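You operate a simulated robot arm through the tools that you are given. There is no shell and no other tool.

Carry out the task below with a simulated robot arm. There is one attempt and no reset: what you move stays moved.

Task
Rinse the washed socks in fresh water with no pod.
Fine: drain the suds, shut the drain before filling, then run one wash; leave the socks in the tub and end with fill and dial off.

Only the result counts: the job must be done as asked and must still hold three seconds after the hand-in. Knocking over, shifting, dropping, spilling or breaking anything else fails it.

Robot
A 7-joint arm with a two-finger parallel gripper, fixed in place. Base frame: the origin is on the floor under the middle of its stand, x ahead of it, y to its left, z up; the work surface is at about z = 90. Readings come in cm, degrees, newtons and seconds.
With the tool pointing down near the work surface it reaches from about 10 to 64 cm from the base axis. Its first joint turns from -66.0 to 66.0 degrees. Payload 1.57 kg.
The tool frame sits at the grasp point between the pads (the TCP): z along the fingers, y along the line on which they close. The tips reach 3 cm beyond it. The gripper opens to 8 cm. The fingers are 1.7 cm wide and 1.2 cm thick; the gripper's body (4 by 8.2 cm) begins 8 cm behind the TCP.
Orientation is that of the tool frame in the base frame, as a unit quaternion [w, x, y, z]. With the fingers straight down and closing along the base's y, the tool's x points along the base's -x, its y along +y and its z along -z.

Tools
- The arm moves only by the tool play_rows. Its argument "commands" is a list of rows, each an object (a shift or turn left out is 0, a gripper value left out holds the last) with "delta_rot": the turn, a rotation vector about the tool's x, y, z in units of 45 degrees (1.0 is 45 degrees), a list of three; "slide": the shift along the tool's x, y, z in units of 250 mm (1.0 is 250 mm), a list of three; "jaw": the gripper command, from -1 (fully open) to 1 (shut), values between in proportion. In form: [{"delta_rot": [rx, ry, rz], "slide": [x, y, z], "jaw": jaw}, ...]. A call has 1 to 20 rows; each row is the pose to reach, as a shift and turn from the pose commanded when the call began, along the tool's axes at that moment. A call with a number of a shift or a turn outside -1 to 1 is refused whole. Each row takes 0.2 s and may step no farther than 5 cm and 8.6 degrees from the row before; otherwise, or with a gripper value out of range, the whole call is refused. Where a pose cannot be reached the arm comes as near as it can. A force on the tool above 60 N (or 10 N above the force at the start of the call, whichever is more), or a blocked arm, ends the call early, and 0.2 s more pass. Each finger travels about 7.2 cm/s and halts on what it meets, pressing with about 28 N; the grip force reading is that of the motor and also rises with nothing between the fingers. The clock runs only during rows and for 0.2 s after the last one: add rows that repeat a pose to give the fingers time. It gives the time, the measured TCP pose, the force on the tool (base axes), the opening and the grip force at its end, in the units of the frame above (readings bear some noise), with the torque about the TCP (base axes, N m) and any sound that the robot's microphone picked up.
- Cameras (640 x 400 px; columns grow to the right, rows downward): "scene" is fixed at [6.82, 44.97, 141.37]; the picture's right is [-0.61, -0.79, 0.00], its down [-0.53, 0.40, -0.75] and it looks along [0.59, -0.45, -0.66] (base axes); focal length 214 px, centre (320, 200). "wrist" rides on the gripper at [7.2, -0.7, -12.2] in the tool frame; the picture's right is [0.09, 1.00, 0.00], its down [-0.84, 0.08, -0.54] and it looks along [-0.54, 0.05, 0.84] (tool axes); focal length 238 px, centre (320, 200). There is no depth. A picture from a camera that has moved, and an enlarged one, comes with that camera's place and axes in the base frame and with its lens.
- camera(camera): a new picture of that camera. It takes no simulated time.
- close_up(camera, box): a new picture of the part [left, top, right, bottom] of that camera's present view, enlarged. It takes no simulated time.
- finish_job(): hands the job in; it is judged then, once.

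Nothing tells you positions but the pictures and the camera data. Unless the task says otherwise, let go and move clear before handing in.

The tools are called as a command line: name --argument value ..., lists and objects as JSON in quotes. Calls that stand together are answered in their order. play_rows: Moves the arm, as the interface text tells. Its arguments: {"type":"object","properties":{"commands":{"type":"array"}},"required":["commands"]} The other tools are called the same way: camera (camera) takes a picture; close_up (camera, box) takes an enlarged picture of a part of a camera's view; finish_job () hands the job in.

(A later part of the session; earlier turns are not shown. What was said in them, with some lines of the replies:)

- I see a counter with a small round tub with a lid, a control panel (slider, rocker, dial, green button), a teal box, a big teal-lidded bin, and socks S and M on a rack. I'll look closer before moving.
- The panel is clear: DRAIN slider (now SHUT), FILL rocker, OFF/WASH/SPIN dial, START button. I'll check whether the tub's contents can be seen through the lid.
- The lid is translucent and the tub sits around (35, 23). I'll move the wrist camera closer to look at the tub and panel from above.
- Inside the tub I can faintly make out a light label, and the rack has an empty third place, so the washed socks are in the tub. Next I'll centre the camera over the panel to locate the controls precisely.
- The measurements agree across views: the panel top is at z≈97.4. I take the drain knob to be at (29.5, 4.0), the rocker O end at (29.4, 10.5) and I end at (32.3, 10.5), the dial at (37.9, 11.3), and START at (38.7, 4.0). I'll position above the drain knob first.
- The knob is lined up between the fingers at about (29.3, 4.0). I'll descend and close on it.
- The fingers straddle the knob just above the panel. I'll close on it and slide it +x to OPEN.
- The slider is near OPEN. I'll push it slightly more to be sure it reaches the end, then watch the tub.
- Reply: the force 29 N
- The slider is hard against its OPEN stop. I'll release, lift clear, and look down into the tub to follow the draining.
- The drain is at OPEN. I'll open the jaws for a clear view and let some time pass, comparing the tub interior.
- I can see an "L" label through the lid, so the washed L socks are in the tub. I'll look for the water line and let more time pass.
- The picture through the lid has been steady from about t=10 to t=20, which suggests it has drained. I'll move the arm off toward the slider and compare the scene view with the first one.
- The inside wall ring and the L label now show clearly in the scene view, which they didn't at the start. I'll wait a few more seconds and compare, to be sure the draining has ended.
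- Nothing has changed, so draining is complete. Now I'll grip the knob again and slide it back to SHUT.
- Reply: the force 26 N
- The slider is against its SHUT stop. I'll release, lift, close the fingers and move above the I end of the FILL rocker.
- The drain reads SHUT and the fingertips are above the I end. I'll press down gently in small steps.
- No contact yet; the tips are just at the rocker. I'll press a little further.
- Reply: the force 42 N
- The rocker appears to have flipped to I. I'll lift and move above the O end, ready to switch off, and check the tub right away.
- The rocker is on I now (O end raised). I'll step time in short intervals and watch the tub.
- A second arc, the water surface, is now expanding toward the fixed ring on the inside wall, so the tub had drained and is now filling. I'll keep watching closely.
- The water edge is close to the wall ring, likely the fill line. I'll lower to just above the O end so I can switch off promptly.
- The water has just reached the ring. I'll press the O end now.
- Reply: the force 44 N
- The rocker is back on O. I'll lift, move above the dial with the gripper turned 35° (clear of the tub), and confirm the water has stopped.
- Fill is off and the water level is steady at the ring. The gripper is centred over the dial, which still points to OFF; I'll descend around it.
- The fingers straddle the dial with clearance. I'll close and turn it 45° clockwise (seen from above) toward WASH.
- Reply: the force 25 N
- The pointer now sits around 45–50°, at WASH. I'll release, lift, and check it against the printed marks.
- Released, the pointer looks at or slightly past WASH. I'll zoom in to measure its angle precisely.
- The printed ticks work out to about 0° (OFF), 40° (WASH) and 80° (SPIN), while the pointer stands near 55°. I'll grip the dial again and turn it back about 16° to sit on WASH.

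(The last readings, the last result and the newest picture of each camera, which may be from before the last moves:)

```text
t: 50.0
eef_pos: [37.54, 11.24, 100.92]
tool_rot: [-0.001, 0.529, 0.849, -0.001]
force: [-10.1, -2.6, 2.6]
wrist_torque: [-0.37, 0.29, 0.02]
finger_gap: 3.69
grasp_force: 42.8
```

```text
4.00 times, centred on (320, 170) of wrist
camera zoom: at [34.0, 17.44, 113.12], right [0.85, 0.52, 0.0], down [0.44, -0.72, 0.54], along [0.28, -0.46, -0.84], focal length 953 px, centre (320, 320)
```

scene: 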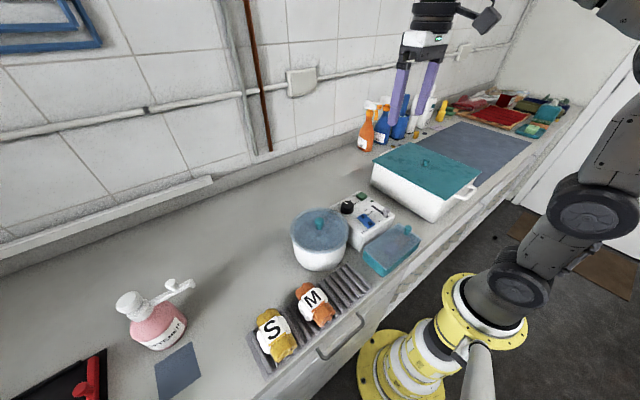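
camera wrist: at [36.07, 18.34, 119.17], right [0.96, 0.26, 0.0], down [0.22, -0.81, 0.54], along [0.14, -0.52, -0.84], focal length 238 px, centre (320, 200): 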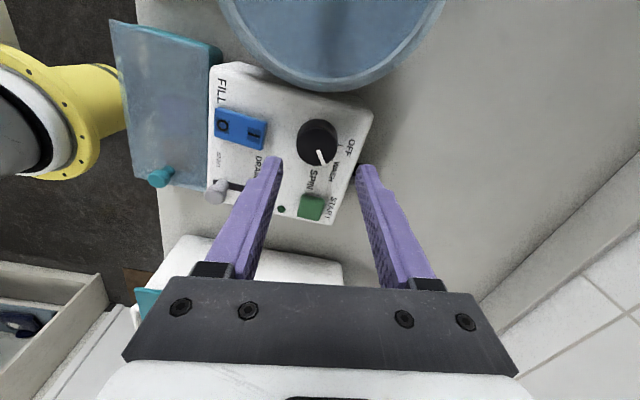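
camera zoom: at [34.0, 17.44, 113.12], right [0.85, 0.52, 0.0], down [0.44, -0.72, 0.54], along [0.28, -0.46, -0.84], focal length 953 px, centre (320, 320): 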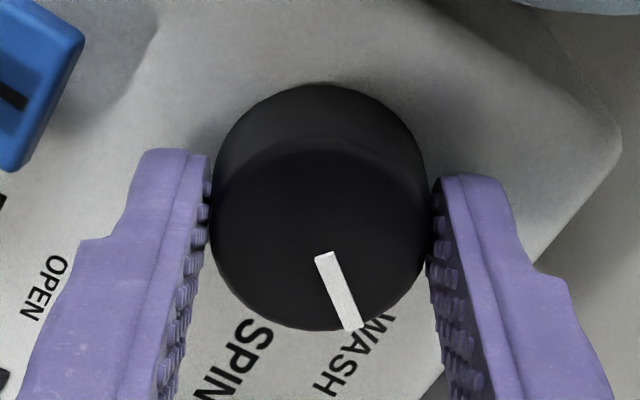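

The dial turned with the gripper and should now be on 40°. I'll open gently and check whether it stays.

play_rows --commands '[{"jaw": 0.07}, {"jaw": 0.02}, {"jaw": -0.1}, {"jaw": -0.25}, {"jaw": -0.25}, {"slide": [0, 0, -0.1], "jaw": -0.25}, {"slide": [0, 0, -0.2], "jaw": -0.25}, {"slide": [0, 0, -0.24], "jaw": -0.25}, {"slide": [0, 0, -0.24], "jaw": -0.25}]'

close_up --camera "wrist" --box '[260, 100, 380, 175]'

close_up --camera "scene" --box '[335, 190, 367, 210]'

```text
t: 52.0
eef_pos: [37.77, 11.25, 107.04]
tool_rot: [0.0, 0.53, 0.848, 0.0]
force: [0.0, 0.6, 0.4]
wrist_torque: [-0.01, -0.02, -0.02]
finger_gap: 5.01
grasp_force: 0.1
```

```text
5.33 times, centred on (320, 138) of wrist
camera zoom: at [34.07, 17.49, 119.17], right [0.85, 0.52, 0.0], down [0.44, -0.72, 0.54], along [0.28, -0.46, -0.84], focal length 1271 px, centre (320, 533)
```

zoom: 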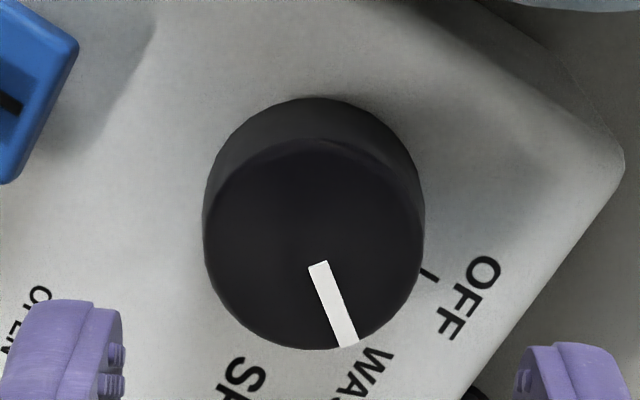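

```text
16.00 times, centred on (351, 200) of scene
camera zoom: at [6.82, 44.97, 141.37], right [-0.61, -0.79, 0.0], down [-0.53, 0.4, -0.75], along [0.59, -0.45, -0.66], focal length 3432 px, centre (-176, 200)
```

zoom: 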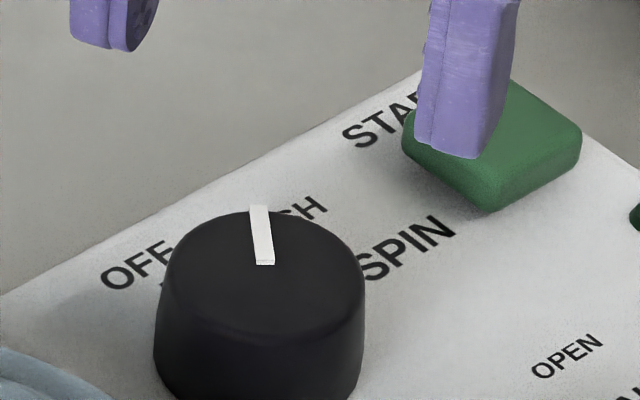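

The pointer now measures about 39–40°, on the WASH tick, and it stays put. Next I'll close the fingers and go above START.

play_rows --commands '[{"slide": [-0.09, -0.03, 0], "jaw": 0.2}, {"slide": [-0.18, -0.06, 0], "jaw": 1}, {"slide": [-0.2784, -0.0889, 0.05], "jaw": 1}, {"slide": [-0.2784, -0.0889, 0.142], "jaw": 1}, {"slide": [-0.2784, -0.0889, 0.142], "jaw": 1}]'

close_up --camera "wrist" --box '[240, 90, 400, 190]'

close_up --camera "scene" --box '[330, 165, 410, 225]'

close_up --camera "scene" --box '[285, 200, 355, 275]'

```text
t: 53.2
eef_pos: [38.85, 4.05, 103.54]
tool_rot: [0.0, 0.529, 0.849, 0.0]
force: [-0.1, -0.1, -0.3]
wrist_torque: [0.0, -0.04, -0.01]
finger_gap: 0.02
grasp_force: 21.2
```

```text
4.00 times, centred on (320, 140) of wrist
camera zoom: at [35.13, 10.3, 115.56], right [0.85, 0.52, 0.0], down [0.44, -0.72, 0.54], along [0.28, -0.46, -0.84], focal length 953 px, centre (320, 440)
```

zoom: 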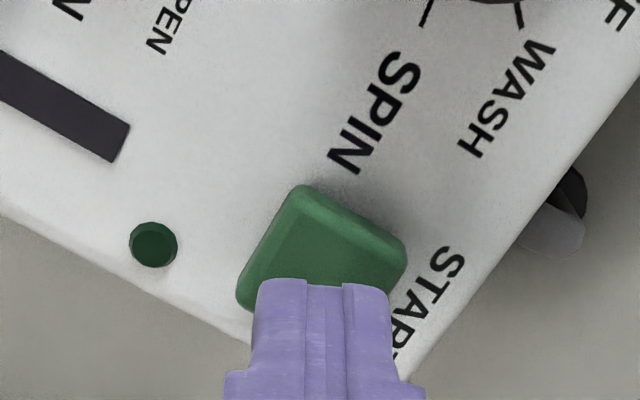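

```text
6.67 times, centred on (370, 195) of scene
camera zoom: at [6.82, 44.97, 141.37], right [-0.61, -0.79, 0.0], down [-0.53, 0.4, -0.75], along [0.59, -0.45, -0.66], focal length 1430 px, centre (-13, 233)
```

zoom: 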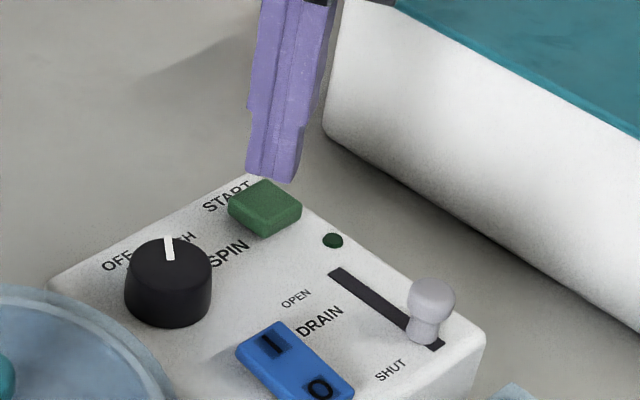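

```text
5.33 times, centred on (320, 238) of scene
camera zoom: at [6.82, 44.97, 141.37], right [-0.61, -0.79, 0.0], down [-0.53, 0.4, -0.75], along [0.59, -0.45, -0.66], focal length 1144 px, centre (320, 0)
```

zoom: 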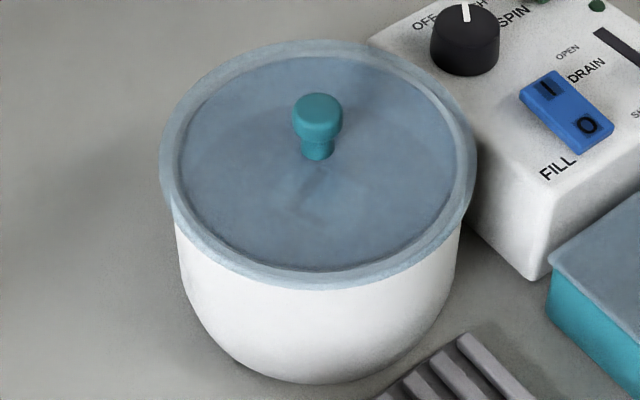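

The START button is right below the closed fingertips, and the ticks confirm the dial on WASH. I'll press START once, slowly.

play_rows --commands '[{"slide": [0, 0, 0.04], "jaw": 1}, {"slide": [0, 0, 0.06], "jaw": 1}, {"slide": [0, 0, 0.07], "jaw": 1}, {"slide": [0, 0, 0.078], "jaw": 1}]'

close_up --camera "scene" --box '[330, 165, 410, 225]'

```text
t: 54.2
eef_pos: [38.86, 4.17, 101.43]
tool_rot: [0.0, 0.529, 0.848, 0.0]
force: [0.1, 0.6, 1.9]
wrist_torque: [0.04, -0.01, -0.04]
finger_gap: 0.0
grasp_force: 21.4
```

```text
6.67 times, centred on (370, 195) of scene
camera zoom: at [6.82, 44.98, 141.37], right [-0.61, -0.79, 0.0], down [-0.53, 0.4, -0.75], along [0.59, -0.45, -0.66], focal length 1430 px, centre (-13, 233)
```

zoom: 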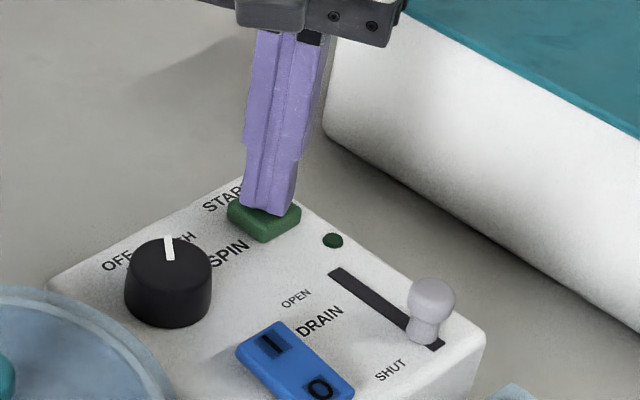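

Light contact now. I'll continue the same press a few millimetres further.

play_rows --commands '[{"slide": [0, 0, 0.008], "jaw": 1}, {"slide": [0, 0, 0.016], "jaw": 1}, {"slide": [0, 0, 0.016], "jaw": 1}]'

close_up --camera "scene" --box '[330, 165, 410, 225]'

close_up --camera "wrist" --box '[240, 90, 400, 190]'

```text
t: 55.0
eef_pos: [38.84, 4.15, 101.05]
tool_rot: [0.001, 0.53, 0.848, 0.0]
force: [-2.5, 0.4, 7.9]
wrist_torque: [0.02, 0.09, -0.01]
finger_gap: 0.01
grasp_force: 21.1
heard: click
```

```text
6.67 times, centred on (370, 195) of scene
camera zoom: at [6.8, 44.97, 141.37], right [-0.61, -0.79, 0.0], down [-0.53, 0.4, -0.75], along [0.59, -0.45, -0.66], focal length 1430 px, centre (-13, 233)
```

zoom: 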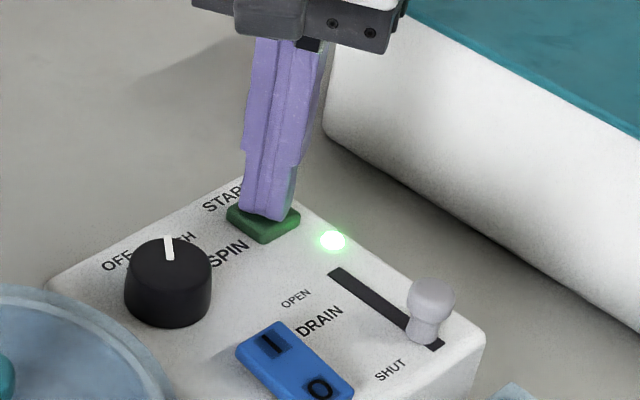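

```text
4.00 times, centred on (320, 140) of wrist
camera zoom: at [35.12, 10.3, 113.32], right [0.85, 0.52, 0.0], down [0.44, -0.72, 0.54], along [0.28, -0.46, -0.84], focal length 953 px, centre (320, 440)
```

zoom: 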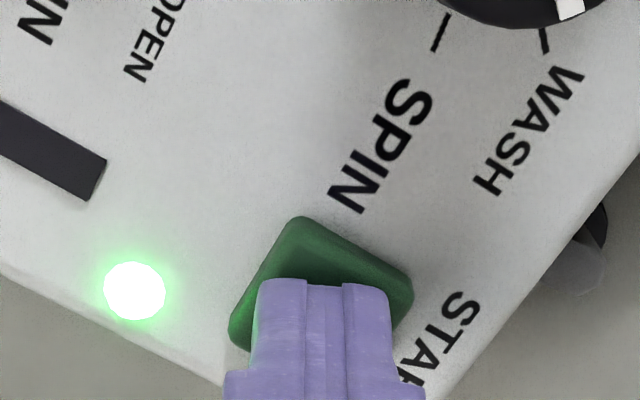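

A click, and the green light is on: the wash is running. I'll lift off and wait for the cycle to end.

play_rows --commands '[{"slide": [0, 0, -0.08], "jaw": 1}, {"slide": [0, 0, -0.2], "jaw": 1}, {"slide": [0, 0, -0.236], "jaw": 1}, {"slide": [0, 0, -0.236], "jaw": 1}, {"slide": [0, 0, -0.236], "jaw": 1}, {"slide": [0, 0, -0.236], "jaw": 1}, {"slide": [0, 0, -0.236], "jaw": 1}, {"slide": [0, 0, -0.236], "jaw": 1}]'

close_up --camera "scene" --box '[280, 165, 420, 275]'

```text
t: 56.8
eef_pos: [38.81, 4.22, 106.97]
tool_rot: [0.0, 0.528, 0.849, 0.0]
force: [-0.2, 0.4, 0.7]
wrist_torque: [-0.03, 0.01, -0.03]
finger_gap: 0.0
grasp_force: 20.9
```

```text
3.64 times, centred on (350, 220) of scene
camera zoom: at [6.82, 44.97, 141.37], right [-0.61, -0.79, 0.0], down [-0.53, 0.4, -0.75], along [0.59, -0.45, -0.66], focal length 780 px, centre (211, 127)
```

zoom: 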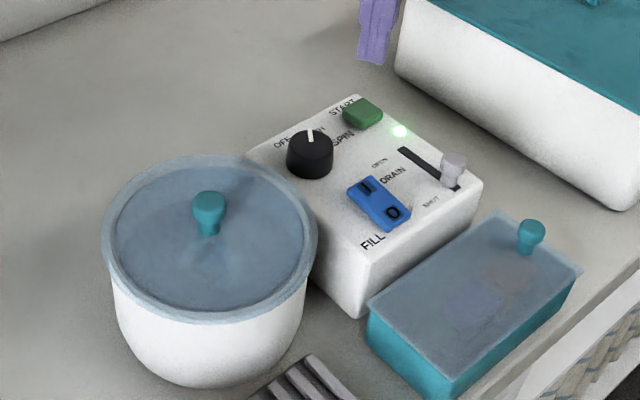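

The light is still on. I'll reposition over the dial while waiting.

play_rows --commands '[{"slide": [0.09, 0.03, 0], "jaw": 0.4}, {"slide": [0.18, 0.06, 0], "jaw": -0.25}, {"slide": [0.2784, 0.0889, 0], "jaw": -0.25}, {"slide": [0.2784, 0.0889, 0], "jaw": -0.25}, {"slide": [0.2784, 0.0889, 0], "jaw": -0.25}, {"slide": [0.2784, 0.0889, 0], "jaw": -0.25}, {"slide": [0.2784, 0.0889, 0], "jaw": -0.25}, {"slide": [0.2784, 0.0889, 0], "jaw": -0.25}, {"slide": [0.2784, 0.0889, 0], "jaw": -0.25}, {"slide": [0.2784, 0.0889, 0], "jaw": -0.25}]'

close_up --camera "scene" --box '[280, 165, 420, 275]'

close_up --camera "wrist" --box '[260, 100, 380, 175]'

```text
t: 59.0
eef_pos: [37.86, 11.32, 106.94]
tool_rot: [0.0, 0.529, 0.849, 0.0]
force: [-0.2, 0.6, -0.2]
wrist_torque: [0.01, -0.01, -0.03]
finger_gap: 4.99
grasp_force: 0.2
```

```text
3.64 times, centred on (350, 220) of scene
camera zoom: at [6.82, 44.97, 141.37], right [-0.61, -0.79, 0.0], down [-0.53, 0.4, -0.75], along [0.59, -0.45, -0.66], focal length 780 px, centre (211, 127)
```

zoom: 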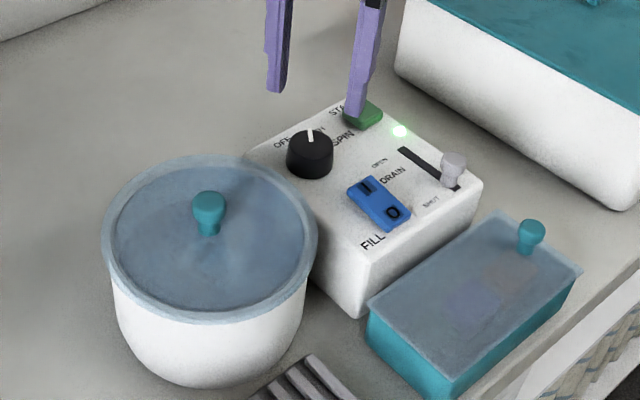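

```text
5.33 times, centred on (320, 138) of wrist
camera zoom: at [34.15, 17.49, 119.14], right [0.85, 0.52, 0.0], down [0.44, -0.72, 0.54], along [0.28, -0.46, -0.84], focal length 1271 px, centre (320, 533)
```

zoom: 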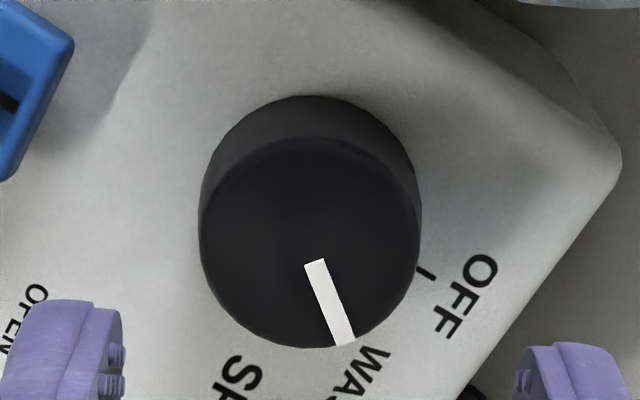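

play_rows --commands '[{"jaw": -0.25}, {"jaw": -0.25}, {"jaw": -0.25}, {"jaw": -0.25}, {"jaw": -0.25}, {"jaw": -0.25}, {"jaw": -0.25}, {"jaw": -0.25}, {"jaw": -0.25}, {"jaw": -0.25}, {"jaw": -0.25}, {"jaw": -0.25}, {"jaw": -0.25}, {"jaw": -0.25}, {"jaw": -0.25}]'

close_up --camera "scene" --box '[280, 165, 420, 275]'

```text
t: 62.2
eef_pos: [37.86, 11.24, 106.97]
tool_rot: [-0.001, 0.53, 0.848, 0.001]
force: [0.5, -0.1, 0.2]
wrist_torque: [0.03, 0.0, 0.03]
finger_gap: 4.98
grasp_force: 0.1
```

```text
3.64 times, centred on (350, 220) of scene
camera zoom: at [6.82, 44.97, 141.37], right [-0.61, -0.79, 0.0], down [-0.53, 0.4, -0.75], along [0.59, -0.45, -0.66], focal length 780 px, centre (211, 127)
```

zoom: 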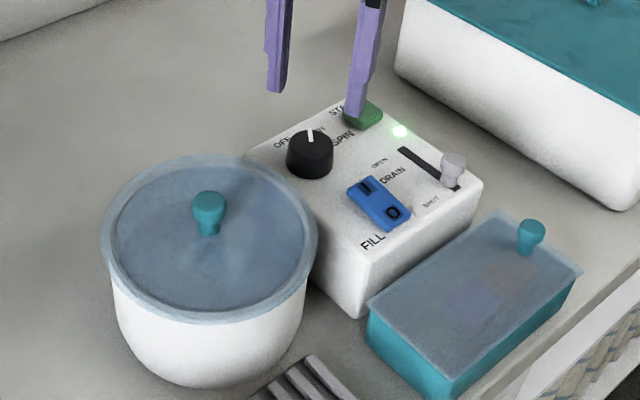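

Still running with the light on. I'll keep waiting for the light to go out.

play_rows --commands '[{"jaw": -0.25}, {"jaw": -0.25}, {"jaw": -0.25}, {"jaw": -0.25}, {"jaw": -0.25}, {"jaw": -0.25}, {"jaw": -0.25}, {"jaw": -0.25}, {"jaw": -0.25}, {"jaw": -0.25}, {"jaw": -0.25}, {"jaw": -0.25}, {"jaw": -0.25}, {"jaw": -0.25}, {"jaw": -0.25}, {"jaw": -0.25}, {"jaw": -0.25}, {"jaw": -0.25}, {"jaw": -0.25}, {"jaw": -0.25}]'

close_up --camera "scene" --box '[280, 165, 420, 275]'

```text
t: 66.4
eef_pos: [37.87, 11.16, 107.08]
tool_rot: [0.0, 0.53, 0.848, 0.0]
force: [-2.1, 0.6, -0.1]
wrist_torque: [0.01, 0.01, 0.05]
finger_gap: 5.04
grasp_force: 0.1
```

```text
3.64 times, centred on (350, 220) of scene
camera zoom: at [6.82, 44.97, 141.37], right [-0.61, -0.79, 0.0], down [-0.53, 0.4, -0.75], along [0.59, -0.45, -0.66], focal length 780 px, centre (211, 127)
```

zoom: 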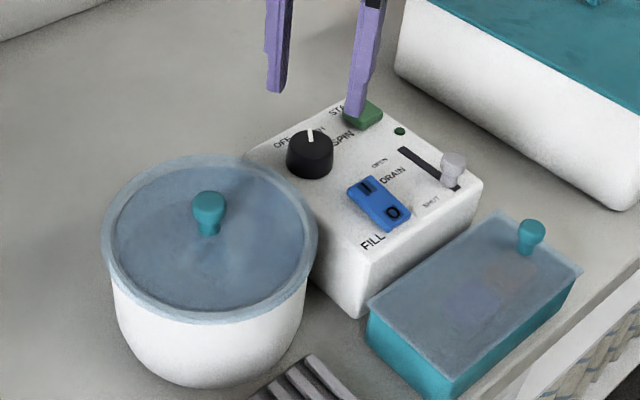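

The light has gone out, so the one wash is done. I'll descend onto the dial and grip it to turn it back to OFF.

play_rows --commands '[{"slide": [0.0035, -0.0027, 0.1], "jaw": -0.25}, {"slide": [0.0035, -0.0027, 0.18], "jaw": -0.25}, {"slide": [0.0035, -0.0027, 0.24], "jaw": -0.25}, {"slide": [0.0035, -0.0027, 0.24], "jaw": -0.25}, {"slide": [0.0035, -0.0027, 0.24], "jaw": 0.0}, {"slide": [0.0035, -0.0027, 0.24], "jaw": 0.3}, {"slide": [0.0035, -0.0027, 0.24], "jaw": 0.3}]'

close_up --camera "wrist" --box '[240, 120, 400, 220]'

```text
t: 68.0
eef_pos: [37.63, 11.24, 100.92]
tool_rot: [0.0, 0.529, 0.849, 0.0]
force: [0.3, 0.2, -1.9]
wrist_torque: [-0.03, -0.04, -0.01]
finger_gap: 3.7
grasp_force: 43.4
```

```text
4.00 times, centred on (320, 170) of wrist
camera zoom: at [33.94, 17.54, 113.14], right [0.85, 0.52, 0.0], down [0.44, -0.72, 0.54], along [0.28, -0.46, -0.84], focal length 953 px, centre (320, 320)
```

zoom: 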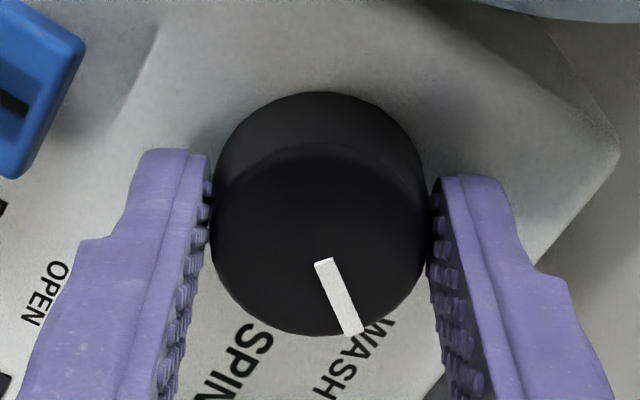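

play_rows --commands '[{"delta_rot": [0, 0, -0.15], "jaw": 0.3}, {"delta_rot": [0, 0, -0.3], "jaw": 0.3}, {"delta_rot": [0, 0, -0.45], "jaw": 0.3}, {"delta_rot": [0, 0, -0.6], "jaw": 0.3}, {"delta_rot": [0, 0, -0.75], "jaw": 0.3}, {"delta_rot": [0, 0, -0.88], "jaw": 0.3}, {"delta_rot": [0, 0, -0.88], "jaw": 0.3}]'

close_up --camera "wrist" --box '[240, 120, 400, 220]'

close_up --camera "scene" --box '[335, 190, 367, 210]'

```text
t: 69.6
eef_pos: [37.65, 11.28, 100.99]
tool_rot: [-0.001, 0.21, 0.978, -0.001]
force: [-11.0, -12.7, 6.4]
wrist_torque: [-0.18, 0.35, -0.68]
finger_gap: 3.67
grasp_force: 43.7
```

```text
4.00 times, centred on (320, 170) of wrist
camera zoom: at [30.86, 13.67, 113.16], right [0.33, 0.95, 0.0], down [0.8, -0.27, 0.54], along [0.51, -0.18, -0.84], focal length 953 px, centre (320, 320)
```

zoom: 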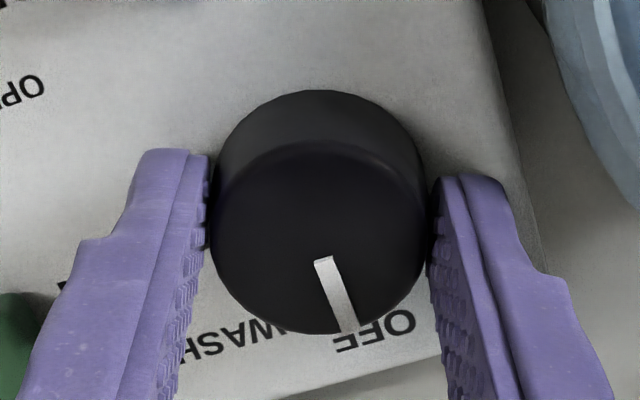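

```text
16.00 times, centred on (351, 200) of scene
camera zoom: at [6.78, 44.94, 141.39], right [-0.61, -0.79, 0.0], down [-0.53, 0.4, -0.75], along [0.59, -0.45, -0.66], focal length 3432 px, centre (-176, 200)
```

zoom: 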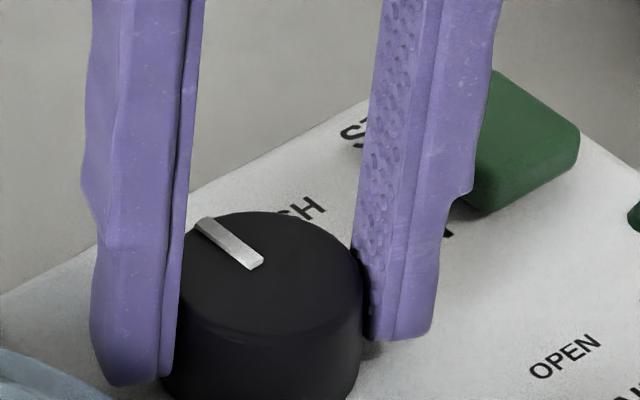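

The dial is back at 0° (OFF) and feels its stop. I'll release gently and lift to verify.

play_rows --commands '[{"jaw": 0.07}, {"jaw": 0.02}, {"jaw": -0.1}, {"jaw": -0.2}, {"jaw": -0.2}, {"slide": [0, 0, -0.1], "jaw": -0.2}, {"slide": [0, 0, -0.2], "jaw": -0.2}, {"slide": [0, 0, -0.3], "jaw": -0.2}, {"slide": [0, 0, -0.4], "jaw": -0.2}, {"slide": [0, 0, -0.4], "jaw": -0.2}]'

close_up --camera "wrist" --box '[230, 70, 400, 190]'

close_up --camera "scene" --box '[335, 190, 367, 210]'

close_up --camera "scene" --box '[280, 165, 420, 275]'

```text
t: 71.8
eef_pos: [37.73, 11.28, 111.09]
tool_rot: [0.0, 0.211, 0.978, 0.0]
force: [0.0, 0.9, 0.7]
wrist_torque: [0.02, 0.0, -0.01]
finger_gap: 4.82
grasp_force: 0.2
```

```text
3.33 times, centred on (315, 130) of wrist
camera zoom: at [30.97, 13.7, 123.16], right [0.33, 0.95, 0.0], down [0.79, -0.27, 0.54], along [0.51, -0.18, -0.84], focal length 794 px, centre (337, 433)
```

zoom: 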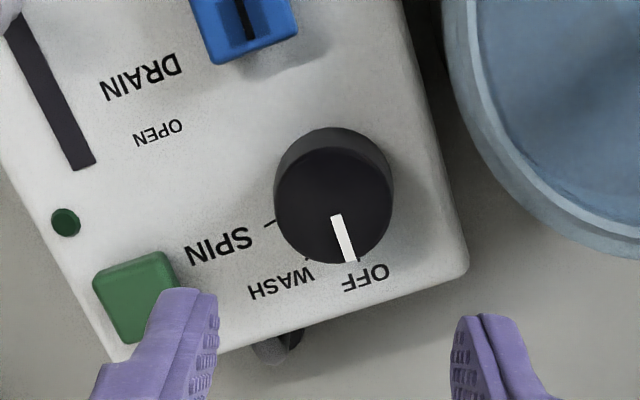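

```text
16.00 times, centred on (351, 200) of scene
camera zoom: at [6.82, 44.97, 141.37], right [-0.61, -0.79, 0.0], down [-0.53, 0.4, -0.75], along [0.59, -0.45, -0.66], focal length 3432 px, centre (-176, 200)
```

zoom: 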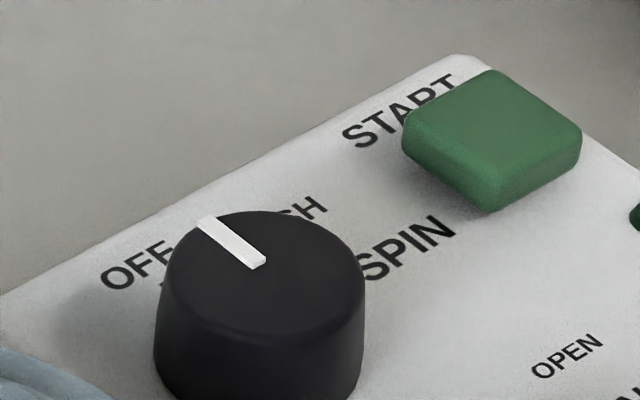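

```text
3.64 times, centred on (350, 220) of scene
camera zoom: at [6.82, 44.97, 141.37], right [-0.61, -0.79, 0.0], down [-0.53, 0.4, -0.75], along [0.59, -0.45, -0.66], focal length 780 px, centre (211, 127)
```

zoom: 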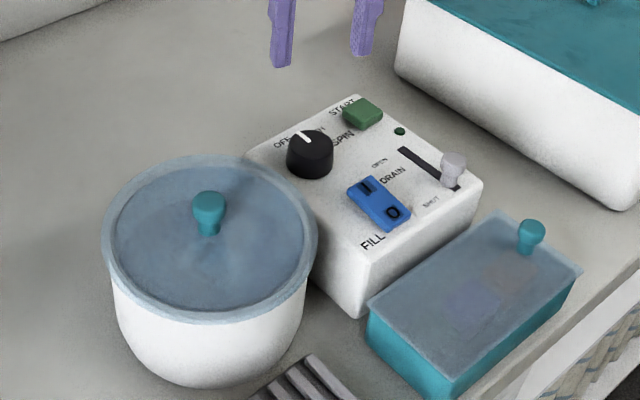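

The dial pointer is on OFF, the rocker on O, the drain is SHUT, and the light is out. I'll raise the arm well clear and do a final check.

play_rows --commands '[{"slide": [0.05, 0, -0.15], "jaw": -0.2}, {"slide": [0.1, 0, -0.3], "jaw": -0.2}, {"slide": [0.15, 0, -0.4], "jaw": -0.2}, {"slide": [0.15, 0, -0.4], "jaw": -0.2}, {"slide": [0.15, 0, -0.4], "jaw": -0.2}]'

camera --camera "scene"

close_up --camera "scene" --box '[290, 205, 350, 245]'

camera --camera "wrist"

```text
t: 73.0
eef_pos: [34.31, 12.87, 120.98]
tool_rot: [0.0, 0.211, 0.978, 0.0]
force: [-0.8, 0.1, -0.2]
wrist_torque: [0.0, 0.03, 0.0]
finger_gap: 4.8
grasp_force: 0.1
```

```text
taken
```

scene: 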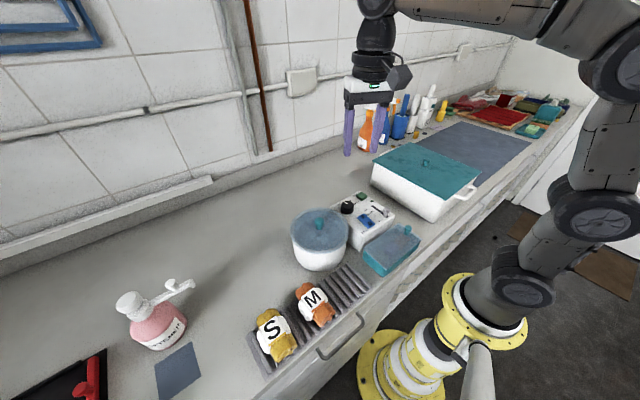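

```text
10.00 times, centred on (320, 225) of scene
camera zoom: at [6.82, 44.97, 141.37], right [-0.61, -0.79, 0.0], down [-0.53, 0.4, -0.75], along [0.59, -0.45, -0.66], focal length 2145 px, centre (320, -50)
```

zoom: 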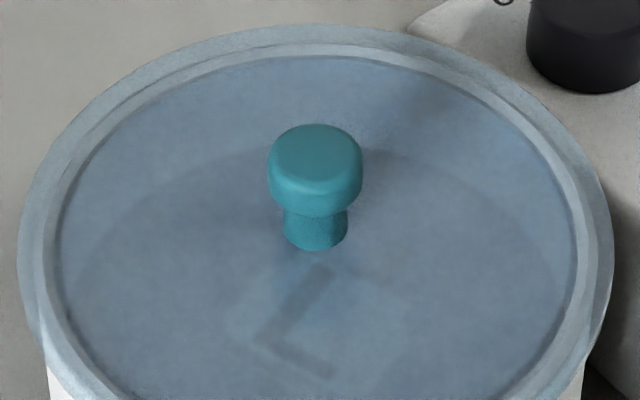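

```text
taken
camera wrist: at [27.53, 15.3, 133.11], right [0.33, 0.95, 0.0], down [0.79, -0.27, 0.54], along [0.51, -0.18, -0.84], focal length 238 px, centre (320, 200)
```

wrist: 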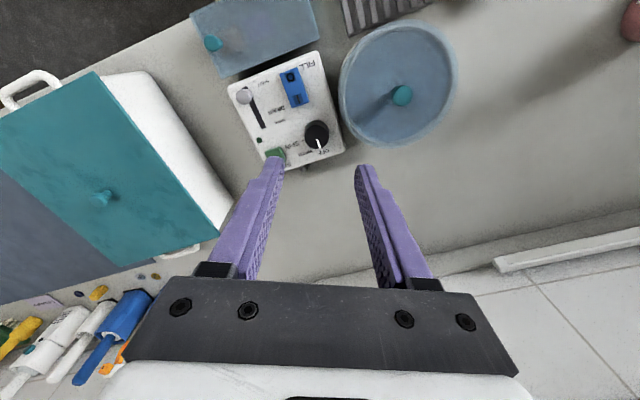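

Everything else looks where it was: the L socks are in the tub under fresh water at the ring, the lid is on, the drain is shut, and fill and dial are off. The arm is clear, so I'm handing the job in.

finish_job

```text
The job is handed in.
```

The rinse is done and the job is handed in. I haven't been told the verdict yet.

- **Drain:** I opened the drain and waited until the view through the lid stopped changing. I judged it empty because the inside of the tub became visible, and the drain went back to SHUT before any filling.
- **Fill:** I filled with fresh water up to the dark ring on the tub's inside wall, then switched fill back to O. I took that ring to be the fill line; it isn't labelled.
- **Wash:** I set the dial to WASH. My first turn overshot by about 15°, so I turned it back onto the mark before starting. I pressed START once, with no pod added. It clicked, the green light came on, and the light went out about 10 seconds later.
- **End state:** The L socks are still in the tub with the lid on. Fill and dial are both off, the drain is shut, and nothing else looks moved in the pictures.
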